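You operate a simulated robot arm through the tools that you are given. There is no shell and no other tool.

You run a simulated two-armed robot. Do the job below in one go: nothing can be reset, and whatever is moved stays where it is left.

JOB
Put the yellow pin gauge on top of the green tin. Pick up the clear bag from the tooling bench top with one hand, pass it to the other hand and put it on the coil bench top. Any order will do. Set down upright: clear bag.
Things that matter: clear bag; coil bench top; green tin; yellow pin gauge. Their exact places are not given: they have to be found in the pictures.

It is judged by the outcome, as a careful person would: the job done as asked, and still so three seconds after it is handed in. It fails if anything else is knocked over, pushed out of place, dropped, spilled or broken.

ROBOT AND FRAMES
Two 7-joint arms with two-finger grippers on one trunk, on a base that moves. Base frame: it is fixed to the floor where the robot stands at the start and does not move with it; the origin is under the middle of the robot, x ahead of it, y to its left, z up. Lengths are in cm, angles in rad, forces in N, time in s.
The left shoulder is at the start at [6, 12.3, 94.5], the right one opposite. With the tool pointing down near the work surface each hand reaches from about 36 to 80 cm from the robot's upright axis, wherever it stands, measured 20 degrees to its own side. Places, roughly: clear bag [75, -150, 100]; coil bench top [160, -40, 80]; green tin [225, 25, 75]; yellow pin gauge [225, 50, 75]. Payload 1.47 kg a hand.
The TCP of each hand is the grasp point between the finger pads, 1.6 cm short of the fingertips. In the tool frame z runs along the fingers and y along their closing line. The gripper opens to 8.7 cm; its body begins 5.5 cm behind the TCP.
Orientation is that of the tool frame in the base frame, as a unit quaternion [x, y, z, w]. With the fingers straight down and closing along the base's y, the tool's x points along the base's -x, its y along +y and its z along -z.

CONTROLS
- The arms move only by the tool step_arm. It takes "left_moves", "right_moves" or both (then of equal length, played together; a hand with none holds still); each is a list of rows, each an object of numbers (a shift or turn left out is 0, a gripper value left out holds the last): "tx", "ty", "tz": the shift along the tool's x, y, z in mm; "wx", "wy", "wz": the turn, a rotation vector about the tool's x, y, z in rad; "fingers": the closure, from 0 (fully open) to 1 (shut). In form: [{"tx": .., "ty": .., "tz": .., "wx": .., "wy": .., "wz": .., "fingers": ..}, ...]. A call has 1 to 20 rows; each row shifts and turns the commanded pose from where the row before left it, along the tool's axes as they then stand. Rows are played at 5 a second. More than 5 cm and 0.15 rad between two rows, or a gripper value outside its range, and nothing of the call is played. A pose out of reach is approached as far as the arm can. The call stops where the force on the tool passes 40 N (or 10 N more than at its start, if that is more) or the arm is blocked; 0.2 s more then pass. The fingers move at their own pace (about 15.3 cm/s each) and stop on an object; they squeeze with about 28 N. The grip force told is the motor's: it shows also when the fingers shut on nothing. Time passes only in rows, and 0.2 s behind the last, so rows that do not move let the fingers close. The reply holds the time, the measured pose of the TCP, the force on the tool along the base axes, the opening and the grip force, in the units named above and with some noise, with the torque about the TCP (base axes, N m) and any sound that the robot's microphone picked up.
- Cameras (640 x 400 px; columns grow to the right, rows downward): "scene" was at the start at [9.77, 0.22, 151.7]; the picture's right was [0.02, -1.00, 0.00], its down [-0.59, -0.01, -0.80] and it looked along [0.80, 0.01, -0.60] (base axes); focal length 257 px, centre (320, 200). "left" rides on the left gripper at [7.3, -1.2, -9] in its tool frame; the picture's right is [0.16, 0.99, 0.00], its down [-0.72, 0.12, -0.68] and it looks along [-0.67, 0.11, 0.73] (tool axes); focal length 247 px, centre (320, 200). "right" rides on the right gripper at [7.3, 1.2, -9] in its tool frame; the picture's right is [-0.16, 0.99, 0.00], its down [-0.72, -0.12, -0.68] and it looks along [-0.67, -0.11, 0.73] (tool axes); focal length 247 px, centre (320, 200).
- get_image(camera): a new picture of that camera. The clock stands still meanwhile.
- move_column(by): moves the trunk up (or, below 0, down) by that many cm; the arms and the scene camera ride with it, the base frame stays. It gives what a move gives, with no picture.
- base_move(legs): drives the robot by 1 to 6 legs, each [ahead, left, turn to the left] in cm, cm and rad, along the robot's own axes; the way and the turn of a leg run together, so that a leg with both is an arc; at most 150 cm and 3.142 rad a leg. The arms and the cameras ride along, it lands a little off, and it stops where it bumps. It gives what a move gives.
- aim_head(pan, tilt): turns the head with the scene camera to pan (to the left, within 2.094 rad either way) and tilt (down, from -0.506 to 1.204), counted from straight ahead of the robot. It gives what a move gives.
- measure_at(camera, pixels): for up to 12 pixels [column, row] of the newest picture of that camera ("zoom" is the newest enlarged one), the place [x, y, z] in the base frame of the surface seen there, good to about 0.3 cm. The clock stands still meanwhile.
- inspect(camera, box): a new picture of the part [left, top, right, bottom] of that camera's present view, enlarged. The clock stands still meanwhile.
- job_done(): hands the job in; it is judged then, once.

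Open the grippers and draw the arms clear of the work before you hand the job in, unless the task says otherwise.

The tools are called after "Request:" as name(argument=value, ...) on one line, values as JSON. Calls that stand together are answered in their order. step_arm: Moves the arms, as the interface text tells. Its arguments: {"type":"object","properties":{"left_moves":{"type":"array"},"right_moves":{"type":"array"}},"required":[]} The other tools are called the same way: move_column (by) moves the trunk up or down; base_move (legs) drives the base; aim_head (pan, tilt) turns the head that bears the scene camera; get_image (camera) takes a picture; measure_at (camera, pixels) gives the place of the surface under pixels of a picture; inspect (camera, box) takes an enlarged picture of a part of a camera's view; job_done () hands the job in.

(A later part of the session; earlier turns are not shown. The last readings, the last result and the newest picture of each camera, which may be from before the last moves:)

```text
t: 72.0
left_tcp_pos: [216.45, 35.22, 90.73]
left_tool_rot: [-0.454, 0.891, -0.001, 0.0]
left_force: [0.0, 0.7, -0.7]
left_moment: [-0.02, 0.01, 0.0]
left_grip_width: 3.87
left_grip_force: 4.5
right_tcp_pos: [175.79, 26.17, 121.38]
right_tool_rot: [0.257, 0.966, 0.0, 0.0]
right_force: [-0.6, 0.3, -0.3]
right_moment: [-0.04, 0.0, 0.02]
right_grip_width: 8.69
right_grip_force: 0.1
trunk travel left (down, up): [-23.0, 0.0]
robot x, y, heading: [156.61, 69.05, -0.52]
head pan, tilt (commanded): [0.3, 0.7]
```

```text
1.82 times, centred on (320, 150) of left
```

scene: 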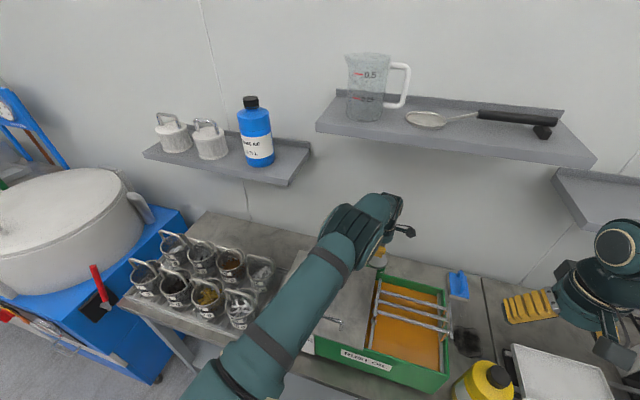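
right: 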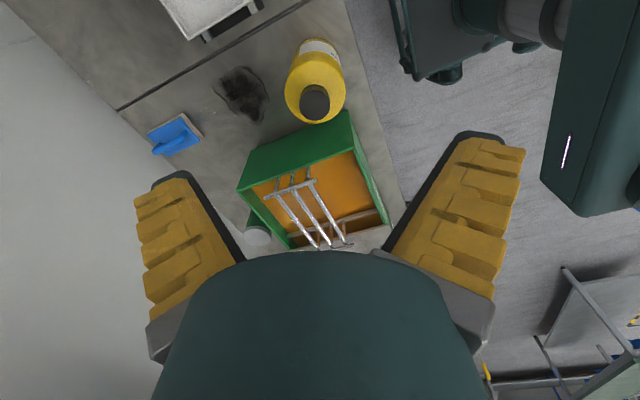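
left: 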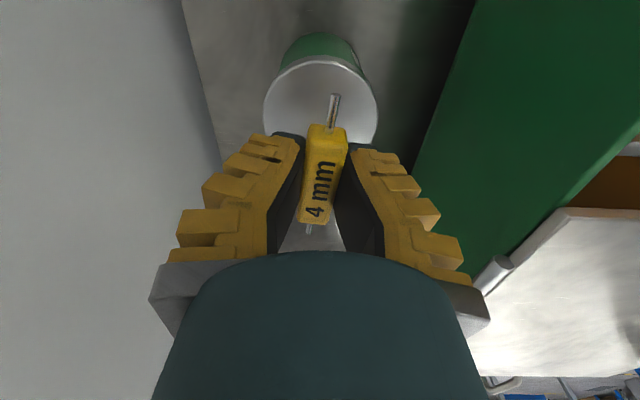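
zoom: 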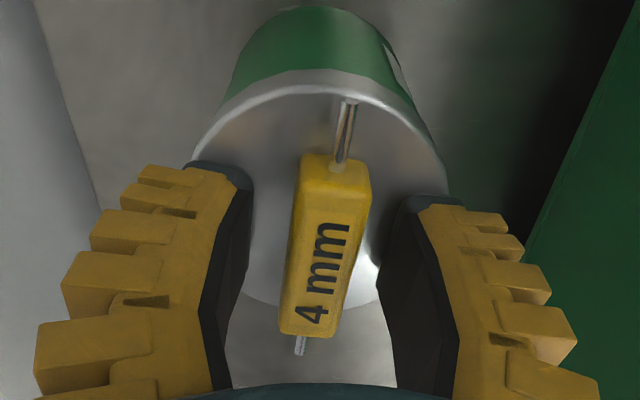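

The gauge rests on the lid, fingers clear on both sides. I raise the hand slowly straight up 10 cm.

Request:
step_arm(left_moves=[{"tz": -5}, {"tz": -10}, {"tz": -20}, {"tz": -30}, {"tz": -35}])

Request:
get_image(camera="left")

Request:
get_image(camera="scene")

```text
t: 73.2
left_tcp_pos: [216.59, 35.22, 100.91]
left_tool_rot: [-0.453, 0.891, 0.0, 0.001]
left_force: [0.1, -0.1, 0.9]
left_moment: [-0.01, 0.02, 0.0]
left_grip_width: 3.89
left_grip_force: 4.0
right_tcp_pos: [175.71, 26.06, 121.43]
right_tool_rot: [0.256, 0.967, 0.0, 0.0]
right_force: [-0.2, 0.1, 0.0]
right_moment: [0.03, -0.03, -0.03]
right_grip_width: 8.72
right_grip_force: 0.1
trunk travel left (down, up): [-23.0, 0.0]
robot x, y, heading: [156.64, 69.29, -0.518]
head pan, tilt (commanded): [0.3, 0.7]
```

```text
taken
```

left: 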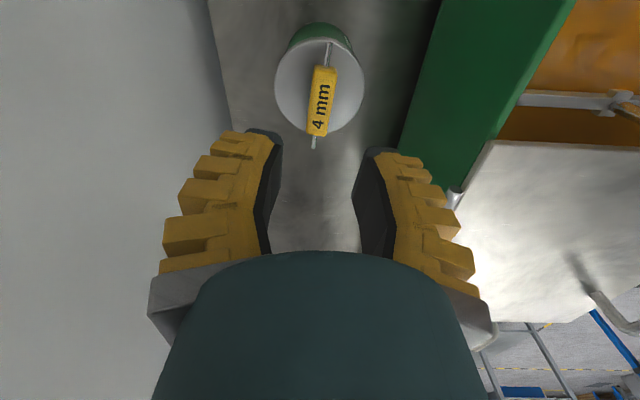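

```text
taken
```

scene: 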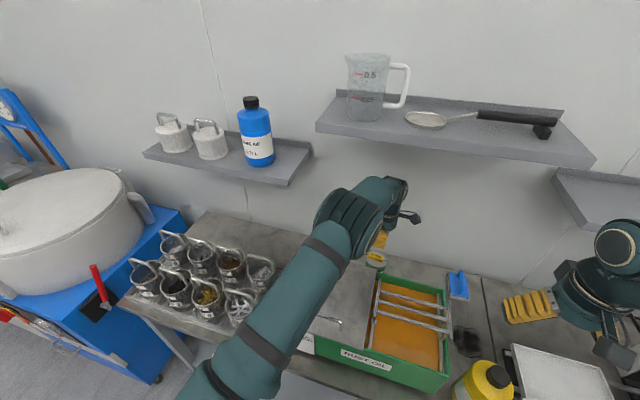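

The gauge lies on the tin lid. I retract the left hand backward over the trough, raising it, then undo the yaw.

Request:
step_arm(left_moves=[{"tx": 4.6, "ty": 39.7}, {"tx": 4.6, "ty": 39.7}, {"tx": 4.6, "ty": 39.7, "tz": -15}, {"tx": 4.6, "ty": 39.7, "tz": -20}, {"tx": 4.6, "ty": 39.7, "tz": -25}, {"tx": 4.6, "ty": 39.7, "tz": -25}, {"tz": -45}, {"wz": 0.1458}, {"wz": 0.1458}, {"wz": 0.1458}, {"wz": 0.1458}, {"wz": 0.1458}, {"wz": 0.1458}, {"wz": 0.1458}, {"wz": 0.1458}, {"wz": 0.1458}, {"wz": 0.1458}, {"fingers": 0.0}])

Request:
get_image(camera="scene")

Request:
inspect(camera="scene", box=[330, 220, 430, 300])

```text
t: 77.0
left_tcp_pos: [195.71, 47.02, 113.75]
left_tool_rot: [0.257, 0.967, -0.001, 0.0]
left_force: [-0.2, 0.3, 0.2]
left_moment: [0.02, 0.02, -0.02]
left_grip_width: 8.72
left_grip_force: 0.1
right_tcp_pos: [175.76, 25.99, 121.38]
right_tool_rot: [0.256, 0.967, 0.0, 0.001]
right_force: [-0.3, 0.5, 0.1]
right_moment: [0.03, -0.01, 0.01]
right_grip_width: 8.71
right_grip_force: 0.0
trunk travel left (down, up): [-23.0, 0.0]
robot x, y, heading: [156.47, 69.63, -0.518]
head pan, tilt (commanded): [0.3, 0.7]
```

```text
taken
```

scene: 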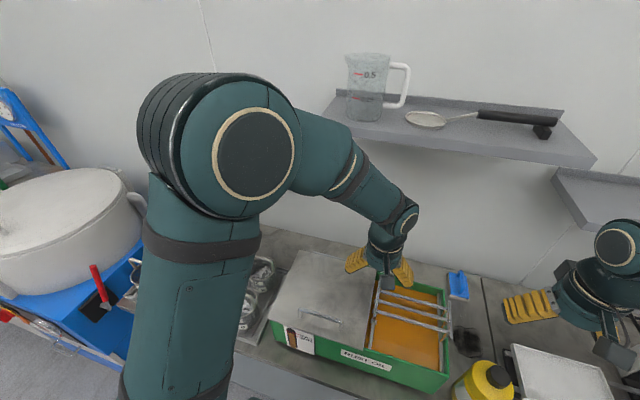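

```text
5.00 times, centred on (380, 260) of scene
```

zoom: 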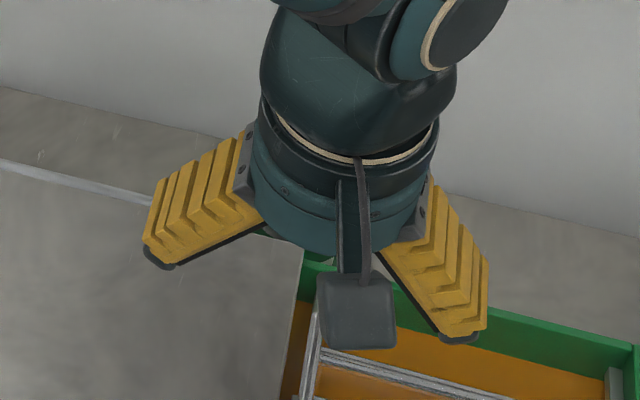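

I raise and pull the left hand back, then back the base away from the bench to see the tin clearly.

Request:
step_arm(left_moves=[{"tz": -40}, {"tx": 30}, {"tx": 40}])

Request:
base_move(legs=[[-40, 0, 0]])

Request:
aim_head(pan=0.0, tilt=0.55)

Request:
get_image(camera="scene")

```text
t: 77.8
left_tcp_pos: [189.59, 50.59, 117.46]
left_tool_rot: [0.254, 0.967, 0.0, 0.001]
left_force: [0.8, 0.1, -0.4]
left_moment: [-0.01, -0.01, 0.0]
left_grip_width: 8.7
left_grip_force: 0.0
right_tcp_pos: [175.6, 26.11, 121.49]
right_tool_rot: [0.256, 0.967, 0.0, 0.001]
right_force: [-0.1, 0.6, 0.6]
right_moment: [-0.02, 0.02, -0.02]
right_grip_width: 8.7
right_grip_force: 0.1
trunk travel left (down, up): [-23.0, 0.0]
robot x, y, heading: [156.39, 69.54, -0.52]
head pan, tilt (commanded): [0.3, 0.7]
```

```text
t: 80.3
left_tcp_pos: [155.09, 70.08, 117.5]
left_tool_rot: [0.258, 0.966, 0.0, 0.0]
left_force: [-0.2, -0.2, -0.2]
left_moment: [-0.01, 0.0, 0.02]
left_grip_width: 8.68
left_grip_force: 0.0
right_tcp_pos: [141.0, 45.89, 121.36]
right_tool_rot: [0.259, 0.966, 0.001, 0.001]
right_force: [0.5, 0.3, -0.3]
right_moment: [0.02, -0.02, -0.03]
right_grip_width: 8.71
right_grip_force: 0.0
trunk travel left (down, up): [-23.0, 0.0]
robot x, y, heading: [121.74, 89.5, -0.524]
head pan, tilt (commanded): [0.3, 0.7]
```

```text
t: 81.1
left_tcp_pos: [155.07, 70.01, 117.62]
left_tool_rot: [0.257, 0.966, -0.001, 0.0]
left_force: [-0.2, -0.3, -0.2]
left_moment: [0.0, 0.01, 0.03]
left_grip_width: 8.71
left_grip_force: 0.0
right_tcp_pos: [141.13, 45.82, 121.4]
right_tool_rot: [0.258, 0.966, -0.001, 0.0]
right_force: [-0.1, -0.6, 0.3]
right_moment: [0.0, 0.05, 0.0]
right_grip_width: 8.72
right_grip_force: 0.1
trunk travel left (down, up): [-23.0, 0.0]
robot x, y, heading: [121.57, 89.14, -0.521]
head pan, tilt (commanded): [0.0, 0.55]
```

```text
taken
```

scene: 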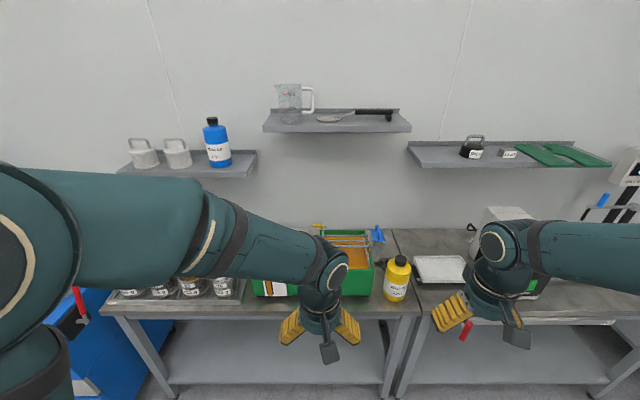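

Request:
inspect(camera="scene", box=[280, 200, 440, 300])

Request:
aim_head(pan=-1.2, tilt=0.4)

Request:
get_image(camera="scene")

```text
4.00 times, centred on (360, 250) of scene
```

zoom: 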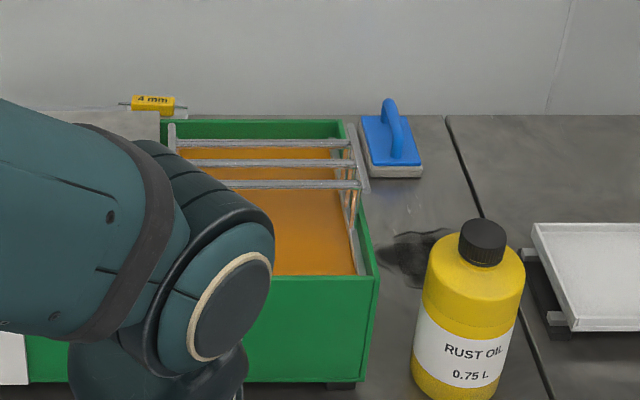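

```text
t: 82.5
left_tcp_pos: [155.08, 70.06, 117.47]
left_tool_rot: [0.258, 0.966, 0.0, 0.0]
left_force: [0.2, -0.6, -0.2]
left_moment: [-0.04, -0.02, 0.0]
left_grip_width: 8.7
left_grip_force: 0.0
right_tcp_pos: [141.05, 45.76, 121.4]
right_tool_rot: [0.259, 0.966, -0.001, 0.0]
right_force: [-0.1, -0.3, -1.1]
right_moment: [0.0, -0.01, 0.0]
right_grip_width: 8.7
right_grip_force: 0.0
trunk travel left (down, up): [-23.0, 0.0]
robot x, y, heading: [121.82, 89.25, -0.52]
head pan, tilt (commanded): [-1.201, 0.4]
```

```text
taken
```

scene: 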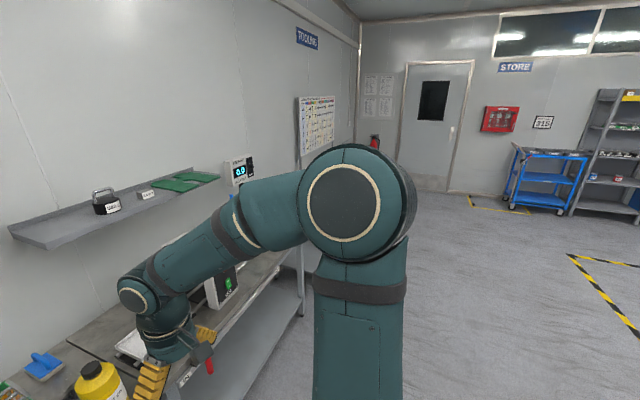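

The zoom confirms the "4 mm" gauge resting on the tin. The aisle to the right is clear, so I drive right along the benches to the tooling bench.

Request:
base_move(legs=[[0, -120, 0], [0, -90, 0]])

Request:
aim_head(pan=-0.3, tilt=0.6)

Request:
get_image(camera="scene")

```text
t: 101.1
left_tcp_pos: [50.25, -111.07, 117.54]
left_tool_rot: [0.252, 0.968, 0.0, 0.0]
left_force: [0.6, 0.4, 0.0]
left_moment: [0.02, -0.03, 0.01]
left_grip_width: 8.71
left_grip_force: 0.0
right_tcp_pos: [36.47, -135.45, 121.43]
right_tool_rot: [0.254, 0.967, -0.001, 0.0]
right_force: [0.0, 0.3, 0.8]
right_moment: [-0.05, 0.0, -0.01]
right_grip_width: 8.7
right_grip_force: 0.0
trunk travel left (down, up): [-23.0, 0.0]
robot x, y, heading: [16.76, -91.95, -0.514]
head pan, tilt (commanded): [-1.201, 0.4]
```

```text
t: 102.3
left_tcp_pos: [50.21, -110.97, 117.44]
left_tool_rot: [0.253, 0.968, 0.0, 0.0]
left_force: [0.0, 0.1, 0.8]
left_moment: [-0.02, 0.02, 0.02]
left_grip_width: 8.7
left_grip_force: 0.0
right_tcp_pos: [36.48, -135.37, 121.37]
right_tool_rot: [0.254, 0.967, 0.0, 0.0]
right_force: [-0.5, 0.6, 0.2]
right_moment: [-0.03, 0.03, -0.02]
right_grip_width: 8.7
right_grip_force: 0.0
trunk travel left (down, up): [-23.0, 0.0]
robot x, y, heading: [16.56, -92.02, -0.512]
head pan, tilt (commanded): [-0.3, 0.6]
```

```text
taken
```

scene: 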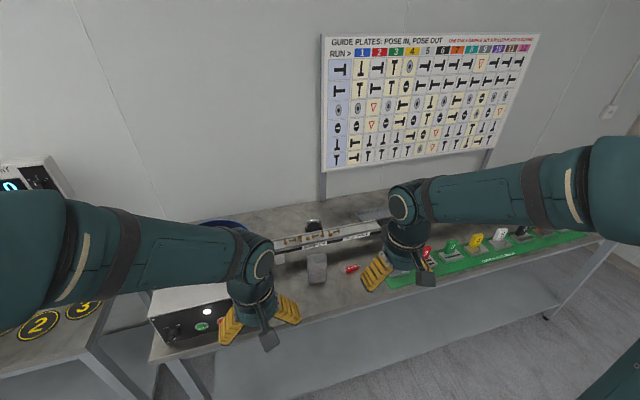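

I'm at the tooling bench now; a bag-like clear container appears at (317,265) near the track. I zoom in.

Request:
inspect(camera="scene", box=[240, 195, 400, 315])

Request:
measure_at(camera="scene", pixels=[[317, 265], [313, 245], [316, 280], [352, 268], [300, 280], [215, 345], [200, 320], [380, 220], [230, 220], [320, 300], [140, 345]])

```text
3.33 times, centred on (320, 255) of scene
```

zoom: 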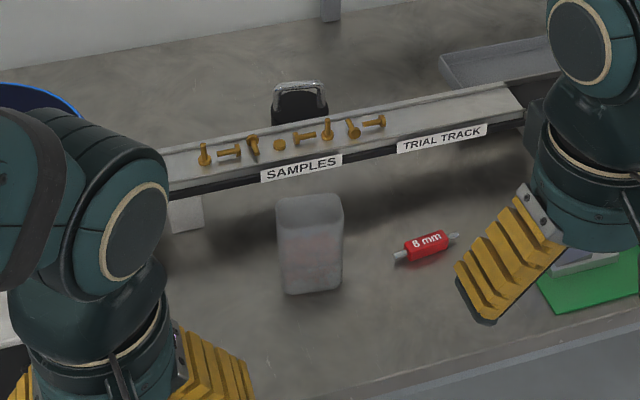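

```text
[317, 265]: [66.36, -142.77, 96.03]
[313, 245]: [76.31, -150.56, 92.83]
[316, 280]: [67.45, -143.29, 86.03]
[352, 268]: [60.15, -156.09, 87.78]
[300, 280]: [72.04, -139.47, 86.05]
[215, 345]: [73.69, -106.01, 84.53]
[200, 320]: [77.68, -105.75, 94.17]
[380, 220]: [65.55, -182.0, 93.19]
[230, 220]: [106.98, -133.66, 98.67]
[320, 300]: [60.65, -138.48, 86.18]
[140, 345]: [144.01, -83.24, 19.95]
```

The clear bag stands at about (66,-143), z 86–97, in front of the "SAMPLES" track. I measure its outline in the enlarged picture (retaking the zoom of it).

Request:
inspect(camera="scene", box=[290, 230, 360, 290])

Request:
measure_at(camera="zoom", pixels=[[180, 150], [250, 145], [160, 180], [270, 170], [215, 165], [215, 200], [215, 300], [165, 350], [265, 340], [215, 365], [130, 130], [285, 250]])

```text
6.67 times, centred on (325, 260) of scene
```

zoom: 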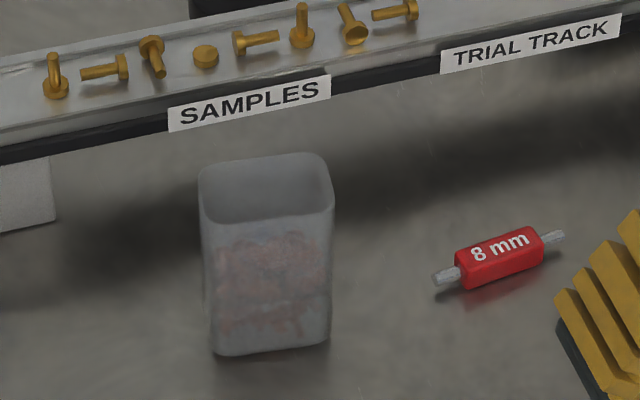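

```text
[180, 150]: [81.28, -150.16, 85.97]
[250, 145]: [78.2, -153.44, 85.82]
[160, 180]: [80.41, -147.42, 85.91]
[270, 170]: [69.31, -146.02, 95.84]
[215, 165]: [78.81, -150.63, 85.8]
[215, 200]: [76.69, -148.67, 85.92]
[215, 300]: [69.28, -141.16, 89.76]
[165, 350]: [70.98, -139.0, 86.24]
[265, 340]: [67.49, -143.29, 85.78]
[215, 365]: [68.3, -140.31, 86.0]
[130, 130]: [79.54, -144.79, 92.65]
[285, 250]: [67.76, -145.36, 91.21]
```

The bag is an open-topped translucent pouch with reddish bits inside, rim near z≈96. I measure rim and base corners more finely.

Request:
measure_at(camera="zoom", pixels=[[202, 180], [206, 216], [325, 210], [330, 180], [310, 158], [240, 162], [265, 216], [215, 350], [325, 340], [270, 350], [205, 250], [332, 250]])

```text
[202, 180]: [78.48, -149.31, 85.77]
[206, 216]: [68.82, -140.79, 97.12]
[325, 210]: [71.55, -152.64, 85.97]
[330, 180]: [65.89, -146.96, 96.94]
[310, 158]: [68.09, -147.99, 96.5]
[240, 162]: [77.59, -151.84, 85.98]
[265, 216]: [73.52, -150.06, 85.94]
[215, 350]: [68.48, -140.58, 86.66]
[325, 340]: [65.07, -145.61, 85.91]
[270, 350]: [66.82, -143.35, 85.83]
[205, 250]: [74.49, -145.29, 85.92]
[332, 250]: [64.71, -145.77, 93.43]
```

The bag is ≈6 cm wide (along the bench), ≈4 cm deep and 11 cm high, centred near (67,-144.5). I'll grip it across its 4 cm depth with the right hand tilted from the right, so the left hand can later take it from the left; first I rotate the right hand in free air (yaw 90° cw, tilt 60°).

Request:
step_arm(right_moves=[{"wz": 0.143}, {"wz": 0.143}, {"wz": 0.143}, {"wz": 0.143}, {"wz": 0.143}, {"wz": 0.143}, {"wz": 0.143}, {"wz": 0.143}, {"wz": 0.143}, {"wz": 0.143}, {"wz": 0.143}, {"wy": 0.131}, {"wy": 0.131}, {"wy": 0.131}, {"wy": 0.131}])

Request:
get_image(camera="scene")

Request:
get_image(camera="right")

```text
t: 105.5
left_tcp_pos: [50.36, -111.11, 117.49]
left_tool_rot: [0.253, 0.967, 0.0, 0.0]
left_force: [0.0, -0.4, -0.4]
left_moment: [0.01, -0.02, -0.02]
left_grip_width: 8.68
left_grip_force: 0.1
right_tcp_pos: [36.59, -135.47, 121.32]
right_tool_rot: [0.834, 0.487, 0.225, -0.131]
right_force: [-1.7, -0.5, 0.0]
right_moment: [0.01, 0.0, -0.01]
right_grip_width: 8.68
right_grip_force: 0.0
trunk travel left (down, up): [-23.0, 0.0]
robot x, y, heading: [17.01, -92.47, -0.514]
head pan, tilt (commanded): [-0.3, 0.6]
```

```text
taken
```

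scene: 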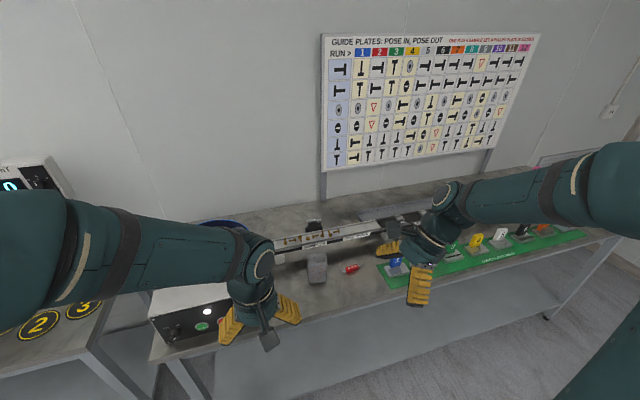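

```text
taken
```

right: 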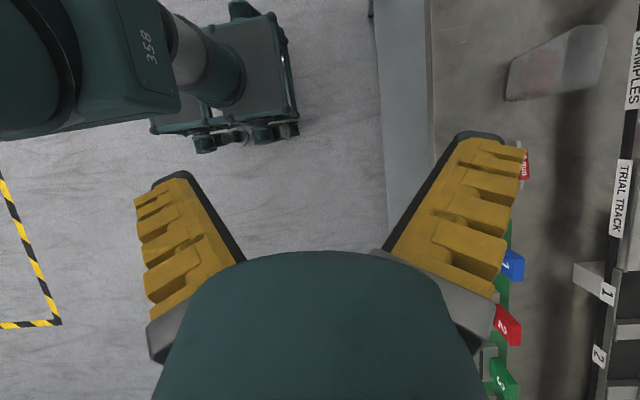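

The right wrist camera now looks down with the bag at upper right (565,60). I finish the tilt, then drive ahead 18 cm and right 15 cm.

Request:
step_arm(right_moves=[{"wy": 0.131}, {"wy": 0.131}, {"wy": 0.131}, {"wy": 0.131}])

Request:
base_move(legs=[[0, -15, 0], [18, 0, 0]])

Request:
get_image(camera="scene")

Request:
get_image(camera="right")

```text
t: 106.5
left_tcp_pos: [50.34, -111.08, 117.45]
left_tool_rot: [0.253, 0.967, 0.0, 0.0]
left_force: [0.4, -0.3, 0.7]
left_moment: [0.01, 0.01, 0.01]
left_grip_width: 8.72
left_grip_force: 0.1
right_tcp_pos: [36.52, -135.35, 121.39]
right_tool_rot: [0.747, 0.437, 0.432, -0.253]
right_force: [0.5, -0.3, 0.3]
right_moment: [0.0, 0.0, 0.0]
right_grip_width: 8.69
right_grip_force: 0.1
trunk travel left (down, up): [-23.0, 0.0]
robot x, y, heading: [16.75, -91.78, -0.51]
head pan, tilt (commanded): [-0.3, 0.6]
```

```text
t: 109.6
left_tcp_pos: [58.63, -132.62, 117.67]
left_tool_rot: [0.252, 0.968, -0.001, 0.0]
left_force: [-0.3, 0.0, -0.4]
left_moment: [0.04, 0.01, 0.02]
left_grip_width: 8.68
left_grip_force: 0.1
right_tcp_pos: [45.0, -156.88, 121.38]
right_tool_rot: [0.748, 0.436, 0.432, -0.253]
right_force: [-0.4, -0.6, -0.3]
right_moment: [-0.02, -0.03, 0.05]
right_grip_width: 8.69
right_grip_force: 0.0
trunk travel left (down, up): [-23.0, 0.0]
robot x, y, heading: [25.06, -113.83, -0.514]
head pan, tilt (commanded): [-0.3, 0.6]
```

```text
taken
```

scene: 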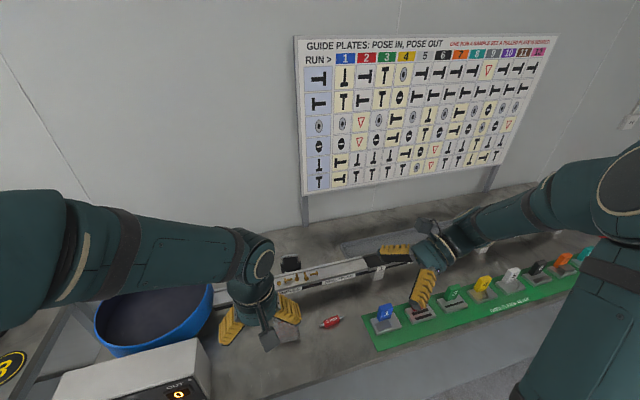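

```text
taken
```

right: 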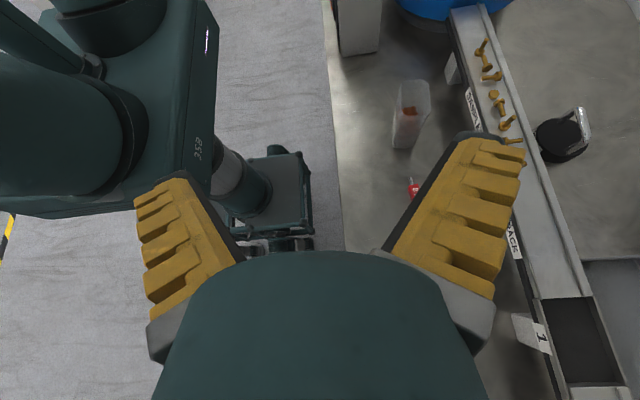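

The right camera shows the bag at (410,115). I zoom in there and move the left hand aside to unblock the head view.

Request:
step_arm(left_moves=[{"ty": 40, "tx": 20}, {"ty": 40, "tx": 20}, {"ty": 40}])

Request:
get_image(camera="scene")

Request:
inspect(camera="right", box=[370, 60, 460, 170])

```text
t: 110.4
left_tcp_pos: [61.18, -119.83, 117.6]
left_tool_rot: [0.252, 0.968, 0.0, 0.001]
left_force: [0.0, 0.3, -0.2]
left_moment: [-0.02, -0.01, 0.0]
left_grip_width: 8.71
left_grip_force: 0.0
right_tcp_pos: [44.9, -156.82, 121.39]
right_tool_rot: [0.748, 0.437, 0.432, -0.252]
right_force: [-0.3, 0.1, 0.4]
right_moment: [-0.02, -0.02, 0.0]
right_grip_width: 8.69
right_grip_force: 0.1
trunk travel left (down, up): [-23.0, 0.0]
robot x, y, heading: [25.11, -113.79, -0.513]
head pan, tilt (commanded): [-0.3, 0.6]
```

```text
taken
```

scene: 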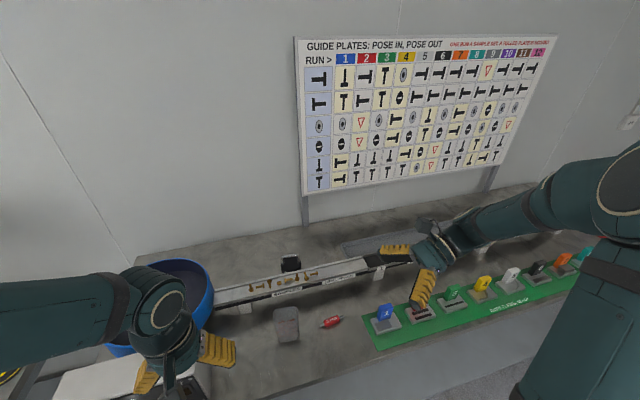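

```text
3.64 times, centred on (415, 115) of right
```

zoom: 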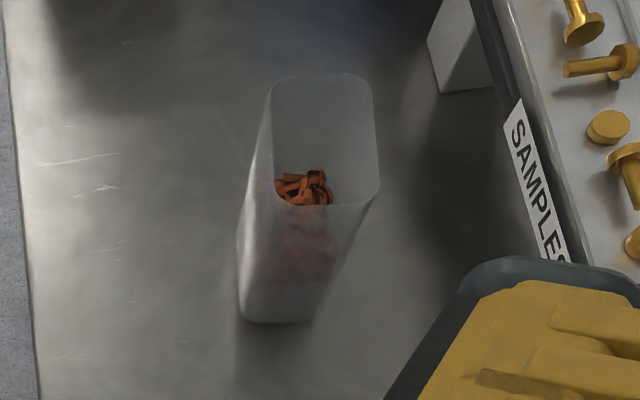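

The bag holds small orange pieces and is open at the top. I zoom the head camera on it and measure rim and base corners.

Request:
inspect(camera="scene", box=[260, 295, 320, 350])

Request:
measure_at(camera="right", pixels=[[401, 82], [424, 82], [427, 112], [404, 118], [391, 142], [410, 147], [411, 112], [400, 110], [389, 125], [402, 140], [416, 132]])

```text
7.27 times, centred on (290, 322) of scene
```

zoom: 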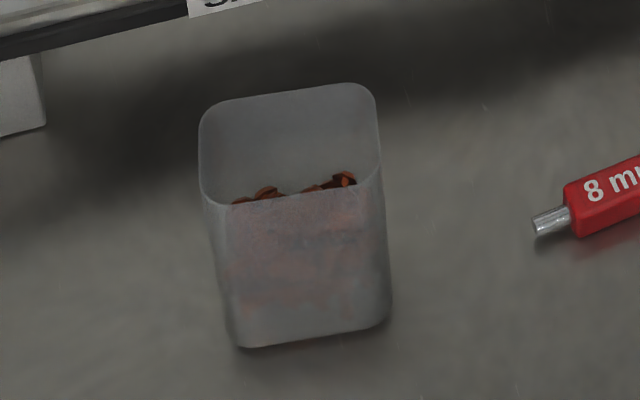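

```text
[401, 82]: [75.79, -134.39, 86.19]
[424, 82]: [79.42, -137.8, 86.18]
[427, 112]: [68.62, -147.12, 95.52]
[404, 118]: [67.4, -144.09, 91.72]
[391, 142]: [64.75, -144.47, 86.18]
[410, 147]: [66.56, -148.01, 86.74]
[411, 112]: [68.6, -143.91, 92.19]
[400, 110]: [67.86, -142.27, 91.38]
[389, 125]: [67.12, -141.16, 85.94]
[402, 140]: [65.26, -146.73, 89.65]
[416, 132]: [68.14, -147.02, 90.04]
```

Request:
measure_at(camera="zoom", pixels=[[203, 120], [208, 195], [375, 160], [372, 95], [290, 90], [290, 196], [240, 343], [385, 320], [310, 337], [222, 270], [384, 240], [300, 270]])

```text
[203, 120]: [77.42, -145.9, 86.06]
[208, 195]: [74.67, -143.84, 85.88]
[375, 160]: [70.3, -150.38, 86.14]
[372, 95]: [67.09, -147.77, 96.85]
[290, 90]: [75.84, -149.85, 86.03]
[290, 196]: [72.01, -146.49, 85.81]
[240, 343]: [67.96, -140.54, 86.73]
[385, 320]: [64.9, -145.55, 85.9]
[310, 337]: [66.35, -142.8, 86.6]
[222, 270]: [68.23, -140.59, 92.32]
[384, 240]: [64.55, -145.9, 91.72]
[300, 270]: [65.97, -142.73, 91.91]
```

Bag: centre ≈(67.7,-144.1), width axis at 55°, ~6.3×3.4 cm, z 86–97. I trim the right hand's yaw by -5.4° and move to a pre-grasp point above and right of the bag.

Request:
step_arm(right_moves=[{"wx": -0.0815, "wz": 0.0471}, {"tx": -2.7, "ty": 16.4, "tz": 33.6}, {"tx": -2.7, "ty": 16.4, "tz": 33.6}, {"tx": -2.7, "ty": 16.4, "tz": 33.6}, {"tx": -2.7, "ty": 16.4, "tz": 33.6}, {"tx": -2.7, "ty": 16.4, "tz": 33.6}, {"tx": -2.7, "ty": 16.4, "tz": 33.6}, {"tx": -2.7, "ty": 16.4, "tz": 33.6}])

Request:
get_image(camera="right")

Request:
get_image(camera="scene")

```text
t: 112.2
left_tcp_pos: [61.05, -119.9, 117.68]
left_tool_rot: [0.252, 0.968, 0.0, 0.0]
left_force: [-0.3, -0.1, -1.4]
left_moment: [0.0, 0.0, -0.01]
left_grip_width: 8.7
left_grip_force: 0.1
right_tcp_pos: [65.51, -147.13, 108.13]
right_tool_rot: [0.767, 0.402, 0.443, -0.233]
right_force: [-0.3, -0.2, -0.2]
right_moment: [0.0, -0.01, 0.01]
right_grip_width: 8.69
right_grip_force: 0.0
trunk travel left (down, up): [-23.0, 0.0]
robot x, y, heading: [25.16, -113.97, -0.511]
head pan, tilt (commanded): [-0.3, 0.6]
```

```text
taken
```

right: 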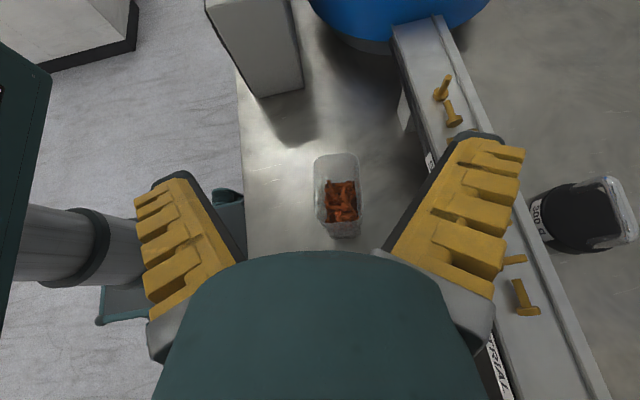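

```text
taken
```

scene: 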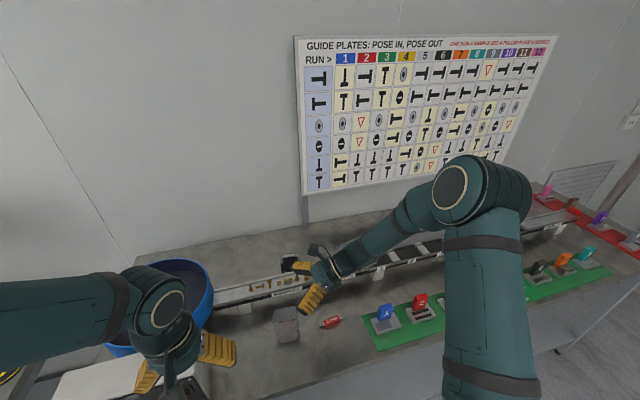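

The bag is well placed between the open fingers at (338,195). I measure its rim from this view for accurate centring.

Request:
inspect(camera="right", box=[295, 140, 385, 250])

Request:
measure_at(camera="zoom", pixels=[[135, 100], [240, 80], [245, 230], [140, 230], [240, 330], [160, 350], [185, 60], [190, 250], [190, 345], [130, 160], [247, 150], [195, 180]])

```text
3.64 times, centred on (340, 195) of right
```

zoom: 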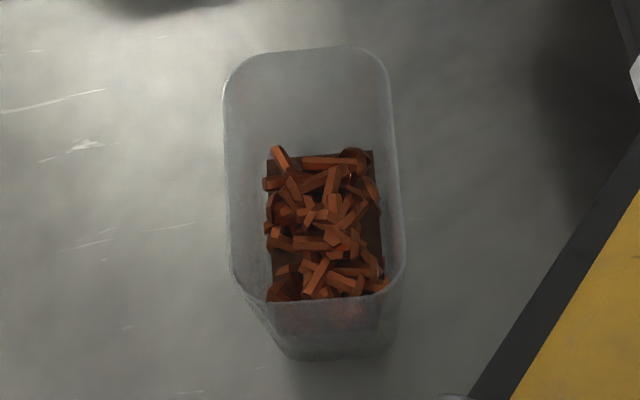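

```text
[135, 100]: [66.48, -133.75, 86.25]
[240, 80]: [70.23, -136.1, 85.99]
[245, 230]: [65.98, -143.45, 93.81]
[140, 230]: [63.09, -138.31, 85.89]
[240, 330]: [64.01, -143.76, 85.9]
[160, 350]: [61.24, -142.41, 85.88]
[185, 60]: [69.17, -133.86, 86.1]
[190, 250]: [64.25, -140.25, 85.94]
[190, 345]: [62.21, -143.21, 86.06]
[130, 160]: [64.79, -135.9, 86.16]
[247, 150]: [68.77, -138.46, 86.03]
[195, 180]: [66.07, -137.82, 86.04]
```

Now with the zoom seen, the rim runs (228,100)–(390,70)–(402,260)–(245,285). I measure on those edges.

Request:
measure_at(camera="zoom", pixels=[[228, 130], [226, 180], [232, 250], [390, 120], [397, 180], [402, 240], [310, 50], [330, 302], [270, 298], [380, 285], [330, 335], [240, 300]])

```text
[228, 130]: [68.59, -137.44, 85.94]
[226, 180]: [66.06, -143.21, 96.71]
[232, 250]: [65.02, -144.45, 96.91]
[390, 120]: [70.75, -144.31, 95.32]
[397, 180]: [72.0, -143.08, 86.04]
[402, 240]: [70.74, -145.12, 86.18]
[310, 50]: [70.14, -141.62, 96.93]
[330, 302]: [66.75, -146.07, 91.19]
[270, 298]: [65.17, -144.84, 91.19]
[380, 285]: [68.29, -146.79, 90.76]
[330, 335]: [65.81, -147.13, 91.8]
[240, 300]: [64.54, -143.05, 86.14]
```

Bag centre refined to (67.9,-144.2), 6.7×4.3 cm. I lower the right hand so the fingers straddle its front and back faces, TCP at z≈93.5.

Request:
step_arm(right_moves=[{"fingers": 0.1}, {"tx": -22.4, "ty": 0.5, "tz": 19.5}, {"tx": -22.4, "ty": 0.5, "tz": 19.5}, {"tx": -22.4, "ty": 0.5, "tz": 19.5}])

Request:
get_image(camera="right")

Request:
get_image(camera="scene")

```text
t: 113.2
left_tcp_pos: [61.14, -119.98, 117.73]
left_tool_rot: [0.252, 0.968, -0.001, 0.0]
left_force: [0.1, -1.0, -0.1]
left_moment: [0.02, 0.02, -0.01]
left_grip_width: 8.69
left_grip_force: 0.0
right_tcp_pos: [66.46, -146.32, 98.98]
right_tool_rot: [0.767, 0.401, 0.444, -0.232]
right_force: [-0.5, 0.0, -0.3]
right_moment: [0.01, -0.03, 0.0]
right_grip_width: 8.04
right_grip_force: 1.2
trunk travel left (down, up): [-23.0, 0.0]
robot x, y, heading: [24.73, -113.86, -0.515]
head pan, tilt (commanded): [-0.3, 0.6]
```

```text
taken
```

right: 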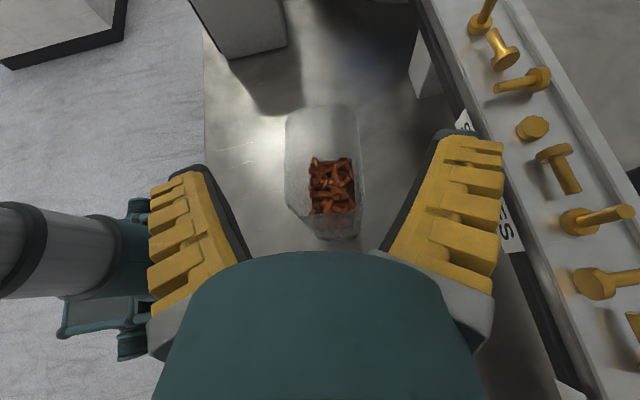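

```text
taken
```

scene: 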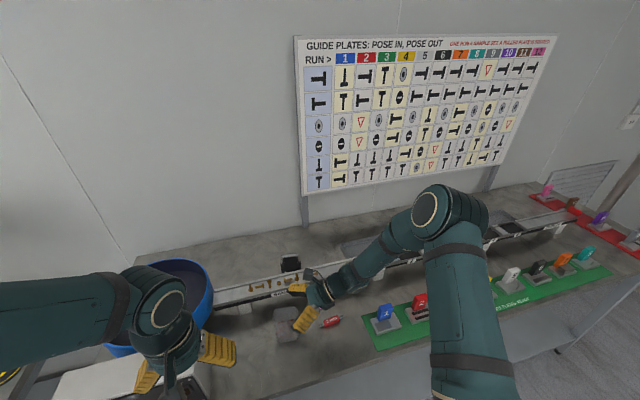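

The bag is centred between the fingers. I continue the last 5.5 cm down to the grasp height.

Request:
step_arm(right_moves=[{"tx": -14.5, "tz": 12.5}, {"tx": -14.5, "tz": 12.5}, {"tx": -14, "tz": 12.5}])

Request:
get_image(camera="right")

Request:
inspect(camera="scene", box=[240, 260, 380, 360])

```text
t: 114.0
left_tcp_pos: [61.12, -119.88, 117.54]
left_tool_rot: [0.252, 0.968, 0.0, 0.001]
left_force: [0.5, 0.2, 0.5]
left_moment: [0.0, 0.0, -0.01]
left_grip_width: 8.71
left_grip_force: 0.1
right_tcp_pos: [67.11, -145.29, 93.75]
right_tool_rot: [0.767, 0.401, 0.444, -0.232]
right_force: [0.7, 0.2, 0.7]
right_moment: [-0.01, 0.05, 0.01]
right_grip_width: 8.03
right_grip_force: 1.1
trunk travel left (down, up): [-23.0, 0.0]
robot x, y, heading: [24.86, -113.74, -0.507]
head pan, tilt (commanded): [-0.3, 0.6]
```

```text
taken
```

right: 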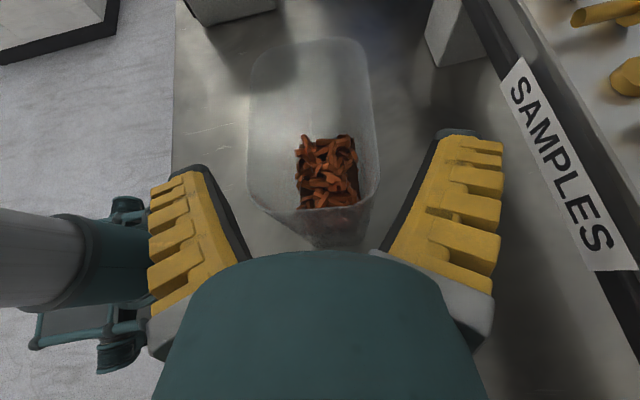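

```text
4.00 times, centred on (310, 310) of scene
```

zoom: 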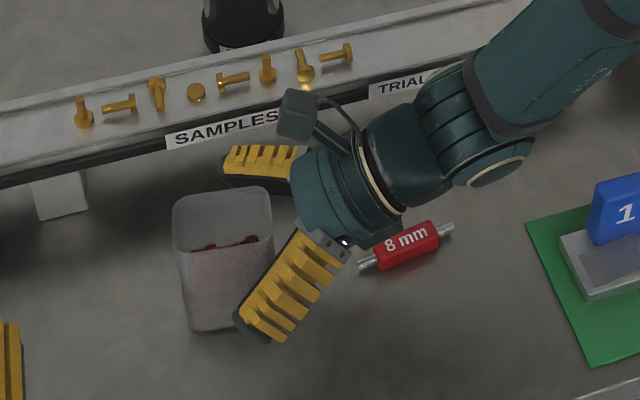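

Fingers straddle the right half of the bag, front and back, evenly. I close gradually.

Request:
step_arm(right_moves=[{"fingers": 0.35}, {"fingers": 0.5}, {"fingers": 0.6}, {"fingers": 0.7}, {"fingers": 0.85}, {"fingers": 1.0}, {"tz": 0}])

Request:
get_image(camera="right")

Request:
inspect(camera="scene", box=[240, 260, 380, 360])

```text
t: 115.6
left_tcp_pos: [61.14, -119.91, 117.59]
left_tool_rot: [0.252, 0.968, -0.001, 0.0]
left_force: [0.7, -0.2, 0.0]
left_moment: [0.02, 0.01, 0.02]
left_grip_width: 8.69
left_grip_force: 0.0
right_tcp_pos: [67.1, -145.23, 93.76]
right_tool_rot: [0.767, 0.401, 0.443, -0.232]
right_force: [0.6, -1.3, 0.3]
right_moment: [-0.05, -0.08, -0.05]
right_grip_width: 4.3
right_grip_force: 28.1
trunk travel left (down, up): [-23.0, 0.0]
robot x, y, heading: [25.44, -114.09, -0.514]
head pan, tilt (commanded): [-0.3, 0.6]
```

```text
taken
```

right: 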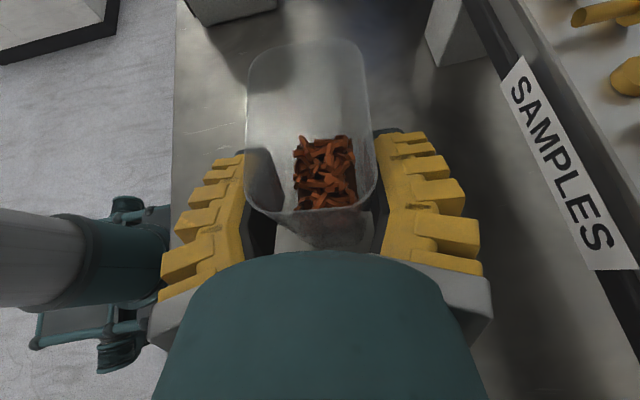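

```text
4.00 times, centred on (310, 310) of scene
```

zoom: 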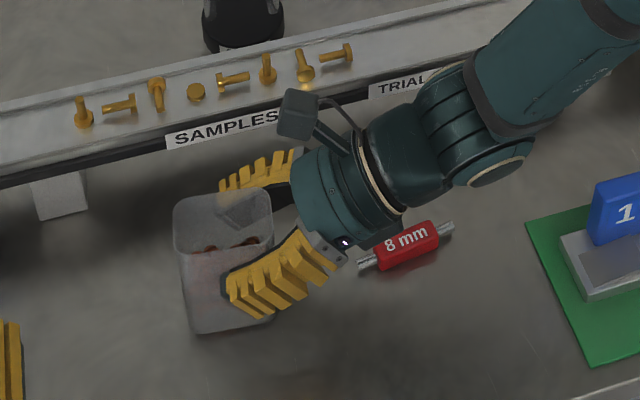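

The bag is gripped at 4.3 cm with 28 N. I lift straight up slowly by 2 cm and check.

Request:
step_arm(right_moves=[{"tx": 2.6, "tz": -1.5}, {"tx": 4.3, "tz": -2.5}, {"tx": 5.2, "tz": -3}, {"tx": 5.2, "tz": -3}, {"tz": 0}])

Request:
inspect(camera="scene", box=[240, 260, 380, 360])

Request:
get_image(camera="right")

```text
t: 116.8
left_tcp_pos: [61.07, -120.06, 117.6]
left_tool_rot: [0.252, 0.968, 0.0, 0.0]
left_force: [-0.9, 0.4, -0.4]
left_moment: [-0.02, -0.05, -0.04]
left_grip_width: 8.67
left_grip_force: 0.1
right_tcp_pos: [67.1, -145.23, 95.57]
right_tool_rot: [0.767, 0.401, 0.444, -0.232]
right_force: [0.2, 0.0, -1.6]
right_moment: [-0.09, 0.02, -0.03]
right_grip_width: 4.33
right_grip_force: 27.8
trunk travel left (down, up): [-23.0, 0.0]
robot x, y, heading: [24.97, -113.91, -0.513]
head pan, tilt (commanded): [-0.3, 0.6]
```

```text
4.00 times, centred on (310, 310) of scene
```

zoom: 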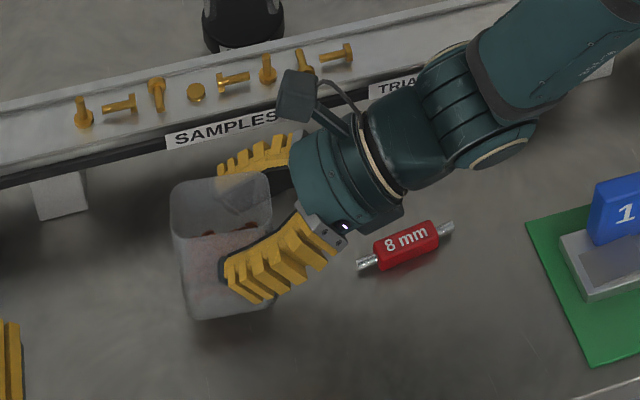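

```text
taken
```

right: 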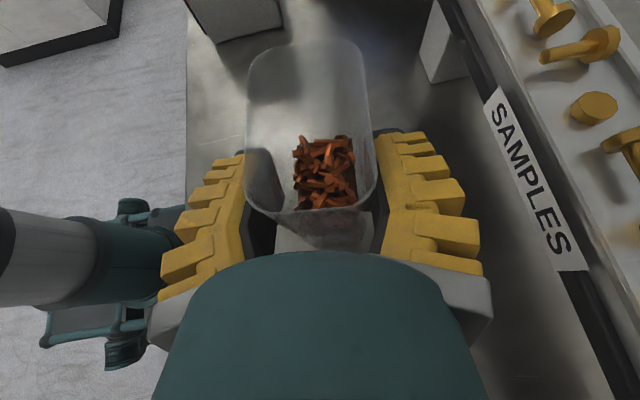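

The bag is lifted (≈1.6 N weight), upright with no slip. I raise it another 16 cm, then back the base away from the bench.

Request:
step_arm(right_moves=[{"tx": 13, "tz": -7.5}, {"tx": 17.3, "tz": -10}, {"tx": 21.6, "tz": -12.5}, {"tx": 21.6, "tz": -12.5}, {"tx": 21.6, "tz": -12.5}, {"tx": 21.6, "tz": -12.5}, {"tx": 17.3, "tz": -10}, {"tz": 0}])

Request:
base_move(legs=[[-25, 0, 0]])

Request:
get_image(camera="right")

Request:
get_image(camera="scene")

```text
t: 118.6
left_tcp_pos: [61.05, -119.94, 117.79]
left_tool_rot: [0.252, 0.968, 0.0, 0.0]
left_force: [0.4, -0.1, 0.0]
left_moment: [-0.02, 0.0, -0.02]
left_grip_width: 8.72
left_grip_force: 0.0
right_tcp_pos: [67.02, -145.32, 111.27]
right_tool_rot: [0.767, 0.402, 0.443, -0.233]
right_force: [-0.8, 1.1, -2.5]
right_moment: [-0.03, 0.05, -0.01]
right_grip_width: 4.24
right_grip_force: 27.9
trunk travel left (down, up): [-23.0, 0.0]
robot x, y, heading: [24.95, -114.01, -0.515]
head pan, tilt (commanded): [-0.3, 0.6]
```

```text
t: 120.4
left_tcp_pos: [39.27, -107.75, 117.54]
left_tool_rot: [0.251, 0.968, -0.001, 0.0]
left_force: [-0.5, 0.3, 0.0]
left_moment: [-0.04, -0.03, 0.02]
left_grip_width: 8.71
left_grip_force: 0.0
right_tcp_pos: [45.44, -132.99, 111.16]
right_tool_rot: [0.767, 0.403, 0.443, -0.232]
right_force: [0.2, 0.3, -3.1]
right_moment: [-0.05, 0.0, -0.02]
right_grip_width: 4.26
right_grip_force: 28.1
trunk travel left (down, up): [-23.0, 0.0]
robot x, y, heading: [3.36, -101.45, -0.509]
head pan, tilt (commanded): [-0.3, 0.6]
```

```text
taken
```

right: 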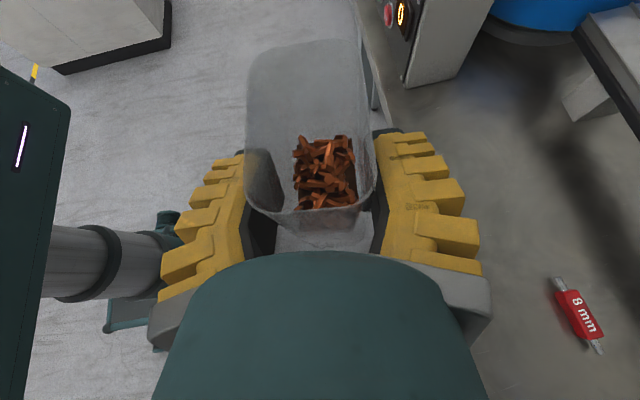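

```text
taken
```

scene: 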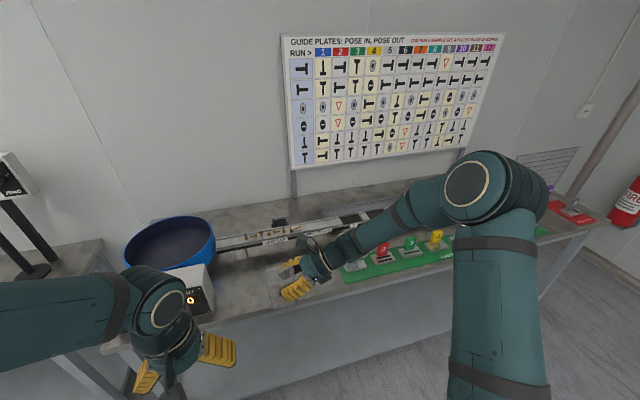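

The bag hangs steady and upright. I back off another 15 cm for space, then yaw the left hand ~84° and tilt it so it can take the bag from the left.

Request:
base_move(legs=[[-15, 0, 0]])

Request:
step_arm(left_moves=[{"wz": -0.1341}, {"wz": -0.1341}, {"wz": -0.1341}, {"wz": -0.1341}, {"wz": -0.1341}, {"wz": -0.1341}, {"wz": -0.1341}, {"wz": -0.1341}, {"wz": -0.1341}, {"wz": -0.1341}, {"wz": -0.1341}, {"wy": 0.1309}, {"wy": 0.1309}, {"wy": 0.1309}, {"wy": 0.1309}, {"wy": 0.1309}, {"wy": 0.1309}, {"wy": 0.1309}, {"wy": 0.1309}])

Request:
get_image(camera="left")

Request:
get_image(camera="scene")

```text
t: 121.8
left_tcp_pos: [26.29, -100.43, 117.76]
left_tool_rot: [0.25, 0.968, 0.0, 0.0]
left_force: [-0.2, -0.1, -0.9]
left_moment: [0.03, -0.02, -0.02]
left_grip_width: 8.7
left_grip_force: 0.1
right_tcp_pos: [32.42, -125.71, 111.36]
right_tool_rot: [0.766, 0.402, 0.443, -0.232]
right_force: [-0.1, 0.2, -3.4]
right_moment: [-0.04, 0.02, 0.01]
right_grip_width: 4.27
right_grip_force: 28.1
trunk travel left (down, up): [-23.0, 0.0]
robot x, y, heading: [-9.58, -94.84, -0.508]
head pan, tilt (commanded): [-0.3, 0.6]
```

```text
t: 125.8
left_tcp_pos: [26.47, -100.6, 117.44]
left_tool_rot: [-0.403, 0.766, -0.234, -0.443]
left_force: [-1.1, -0.3, 0.0]
left_moment: [0.03, 0.02, -0.04]
left_grip_width: 8.7
left_grip_force: 0.1
right_tcp_pos: [32.35, -125.65, 111.15]
right_tool_rot: [0.767, 0.402, 0.442, -0.233]
right_force: [-0.5, -0.2, -3.9]
right_moment: [-0.05, 0.03, 0.03]
right_grip_width: 4.25
right_grip_force: 27.8
trunk travel left (down, up): [-23.0, 0.0]
robot x, y, heading: [-9.53, -94.38, -0.507]
head pan, tilt (commanded): [-0.3, 0.6]
```

```text
taken
```

left: 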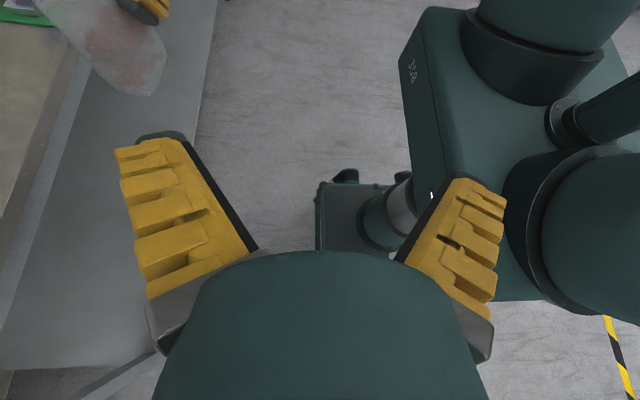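

```text
taken
```

scene: 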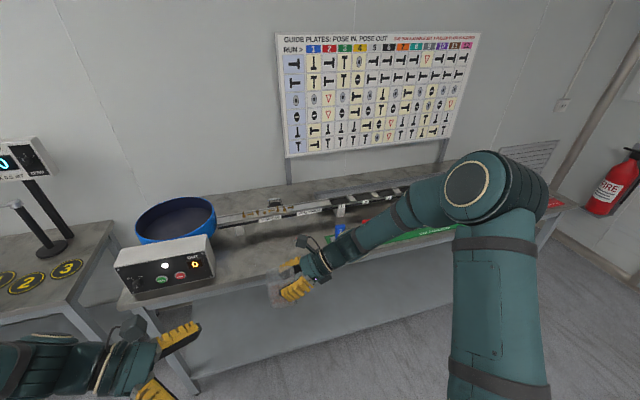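

Left hand is oriented as a mirror of the right. Bag centre is now ≈(33.1,-124.6), base z≈103.5; I bring the left hand to a pre-grasp 12 cm left of it at z≈107.

Request:
step_arm(left_moves=[{"tx": -11.7, "ty": -31.9, "tz": 14.4}, {"tx": -11.7, "ty": -31.9, "tz": 14.4}, {"tx": -11.7, "ty": -31.9, "tz": 14.4}, {"tx": -11.7, "ty": -31.9, "tz": 14.4}, {"tx": -11.7, "ty": -31.9, "tz": 14.4}, {"tx": -11.7, "ty": -31.9, "tz": 14.4}])

Request:
get_image(camera="left")

Request:
get_image(camera="right")

Request:
get_image(camera="scene")

```text
t: 127.2
left_tcp_pos: [40.12, -114.83, 107.15]
left_tool_rot: [-0.403, 0.766, -0.233, -0.443]
left_force: [0.5, -0.1, 0.0]
left_moment: [0.0, 0.02, 0.01]
left_grip_width: 8.68
left_grip_force: 0.1
right_tcp_pos: [32.6, -125.78, 111.04]
right_tool_rot: [0.767, 0.401, 0.443, -0.233]
right_force: [-0.2, 0.2, -2.1]
right_moment: [-0.04, 0.06, 0.04]
right_grip_width: 4.24
right_grip_force: 27.6
trunk travel left (down, up): [-23.0, 0.0]
robot x, y, heading: [-9.7, -94.54, -0.51]
head pan, tilt (commanded): [-0.3, 0.6]
```

```text
taken
```

left: 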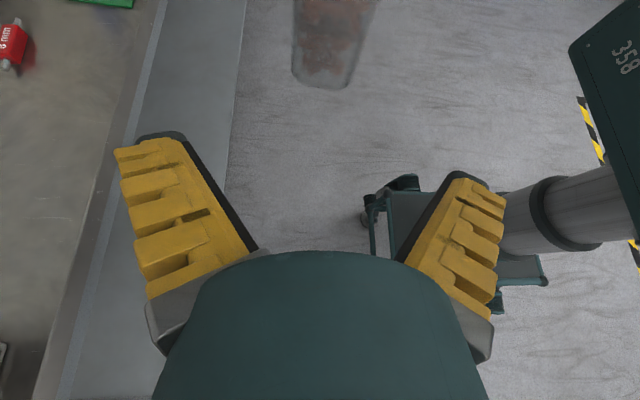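

```text
taken
```

right: 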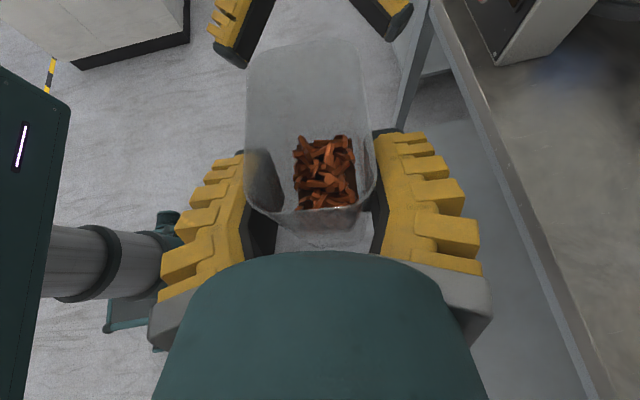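

```text
taken
```

scene: 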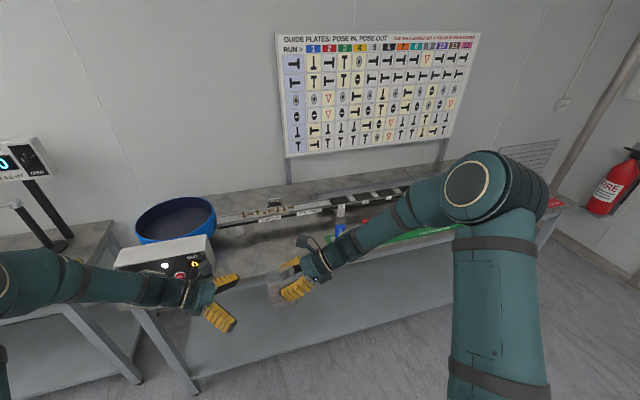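

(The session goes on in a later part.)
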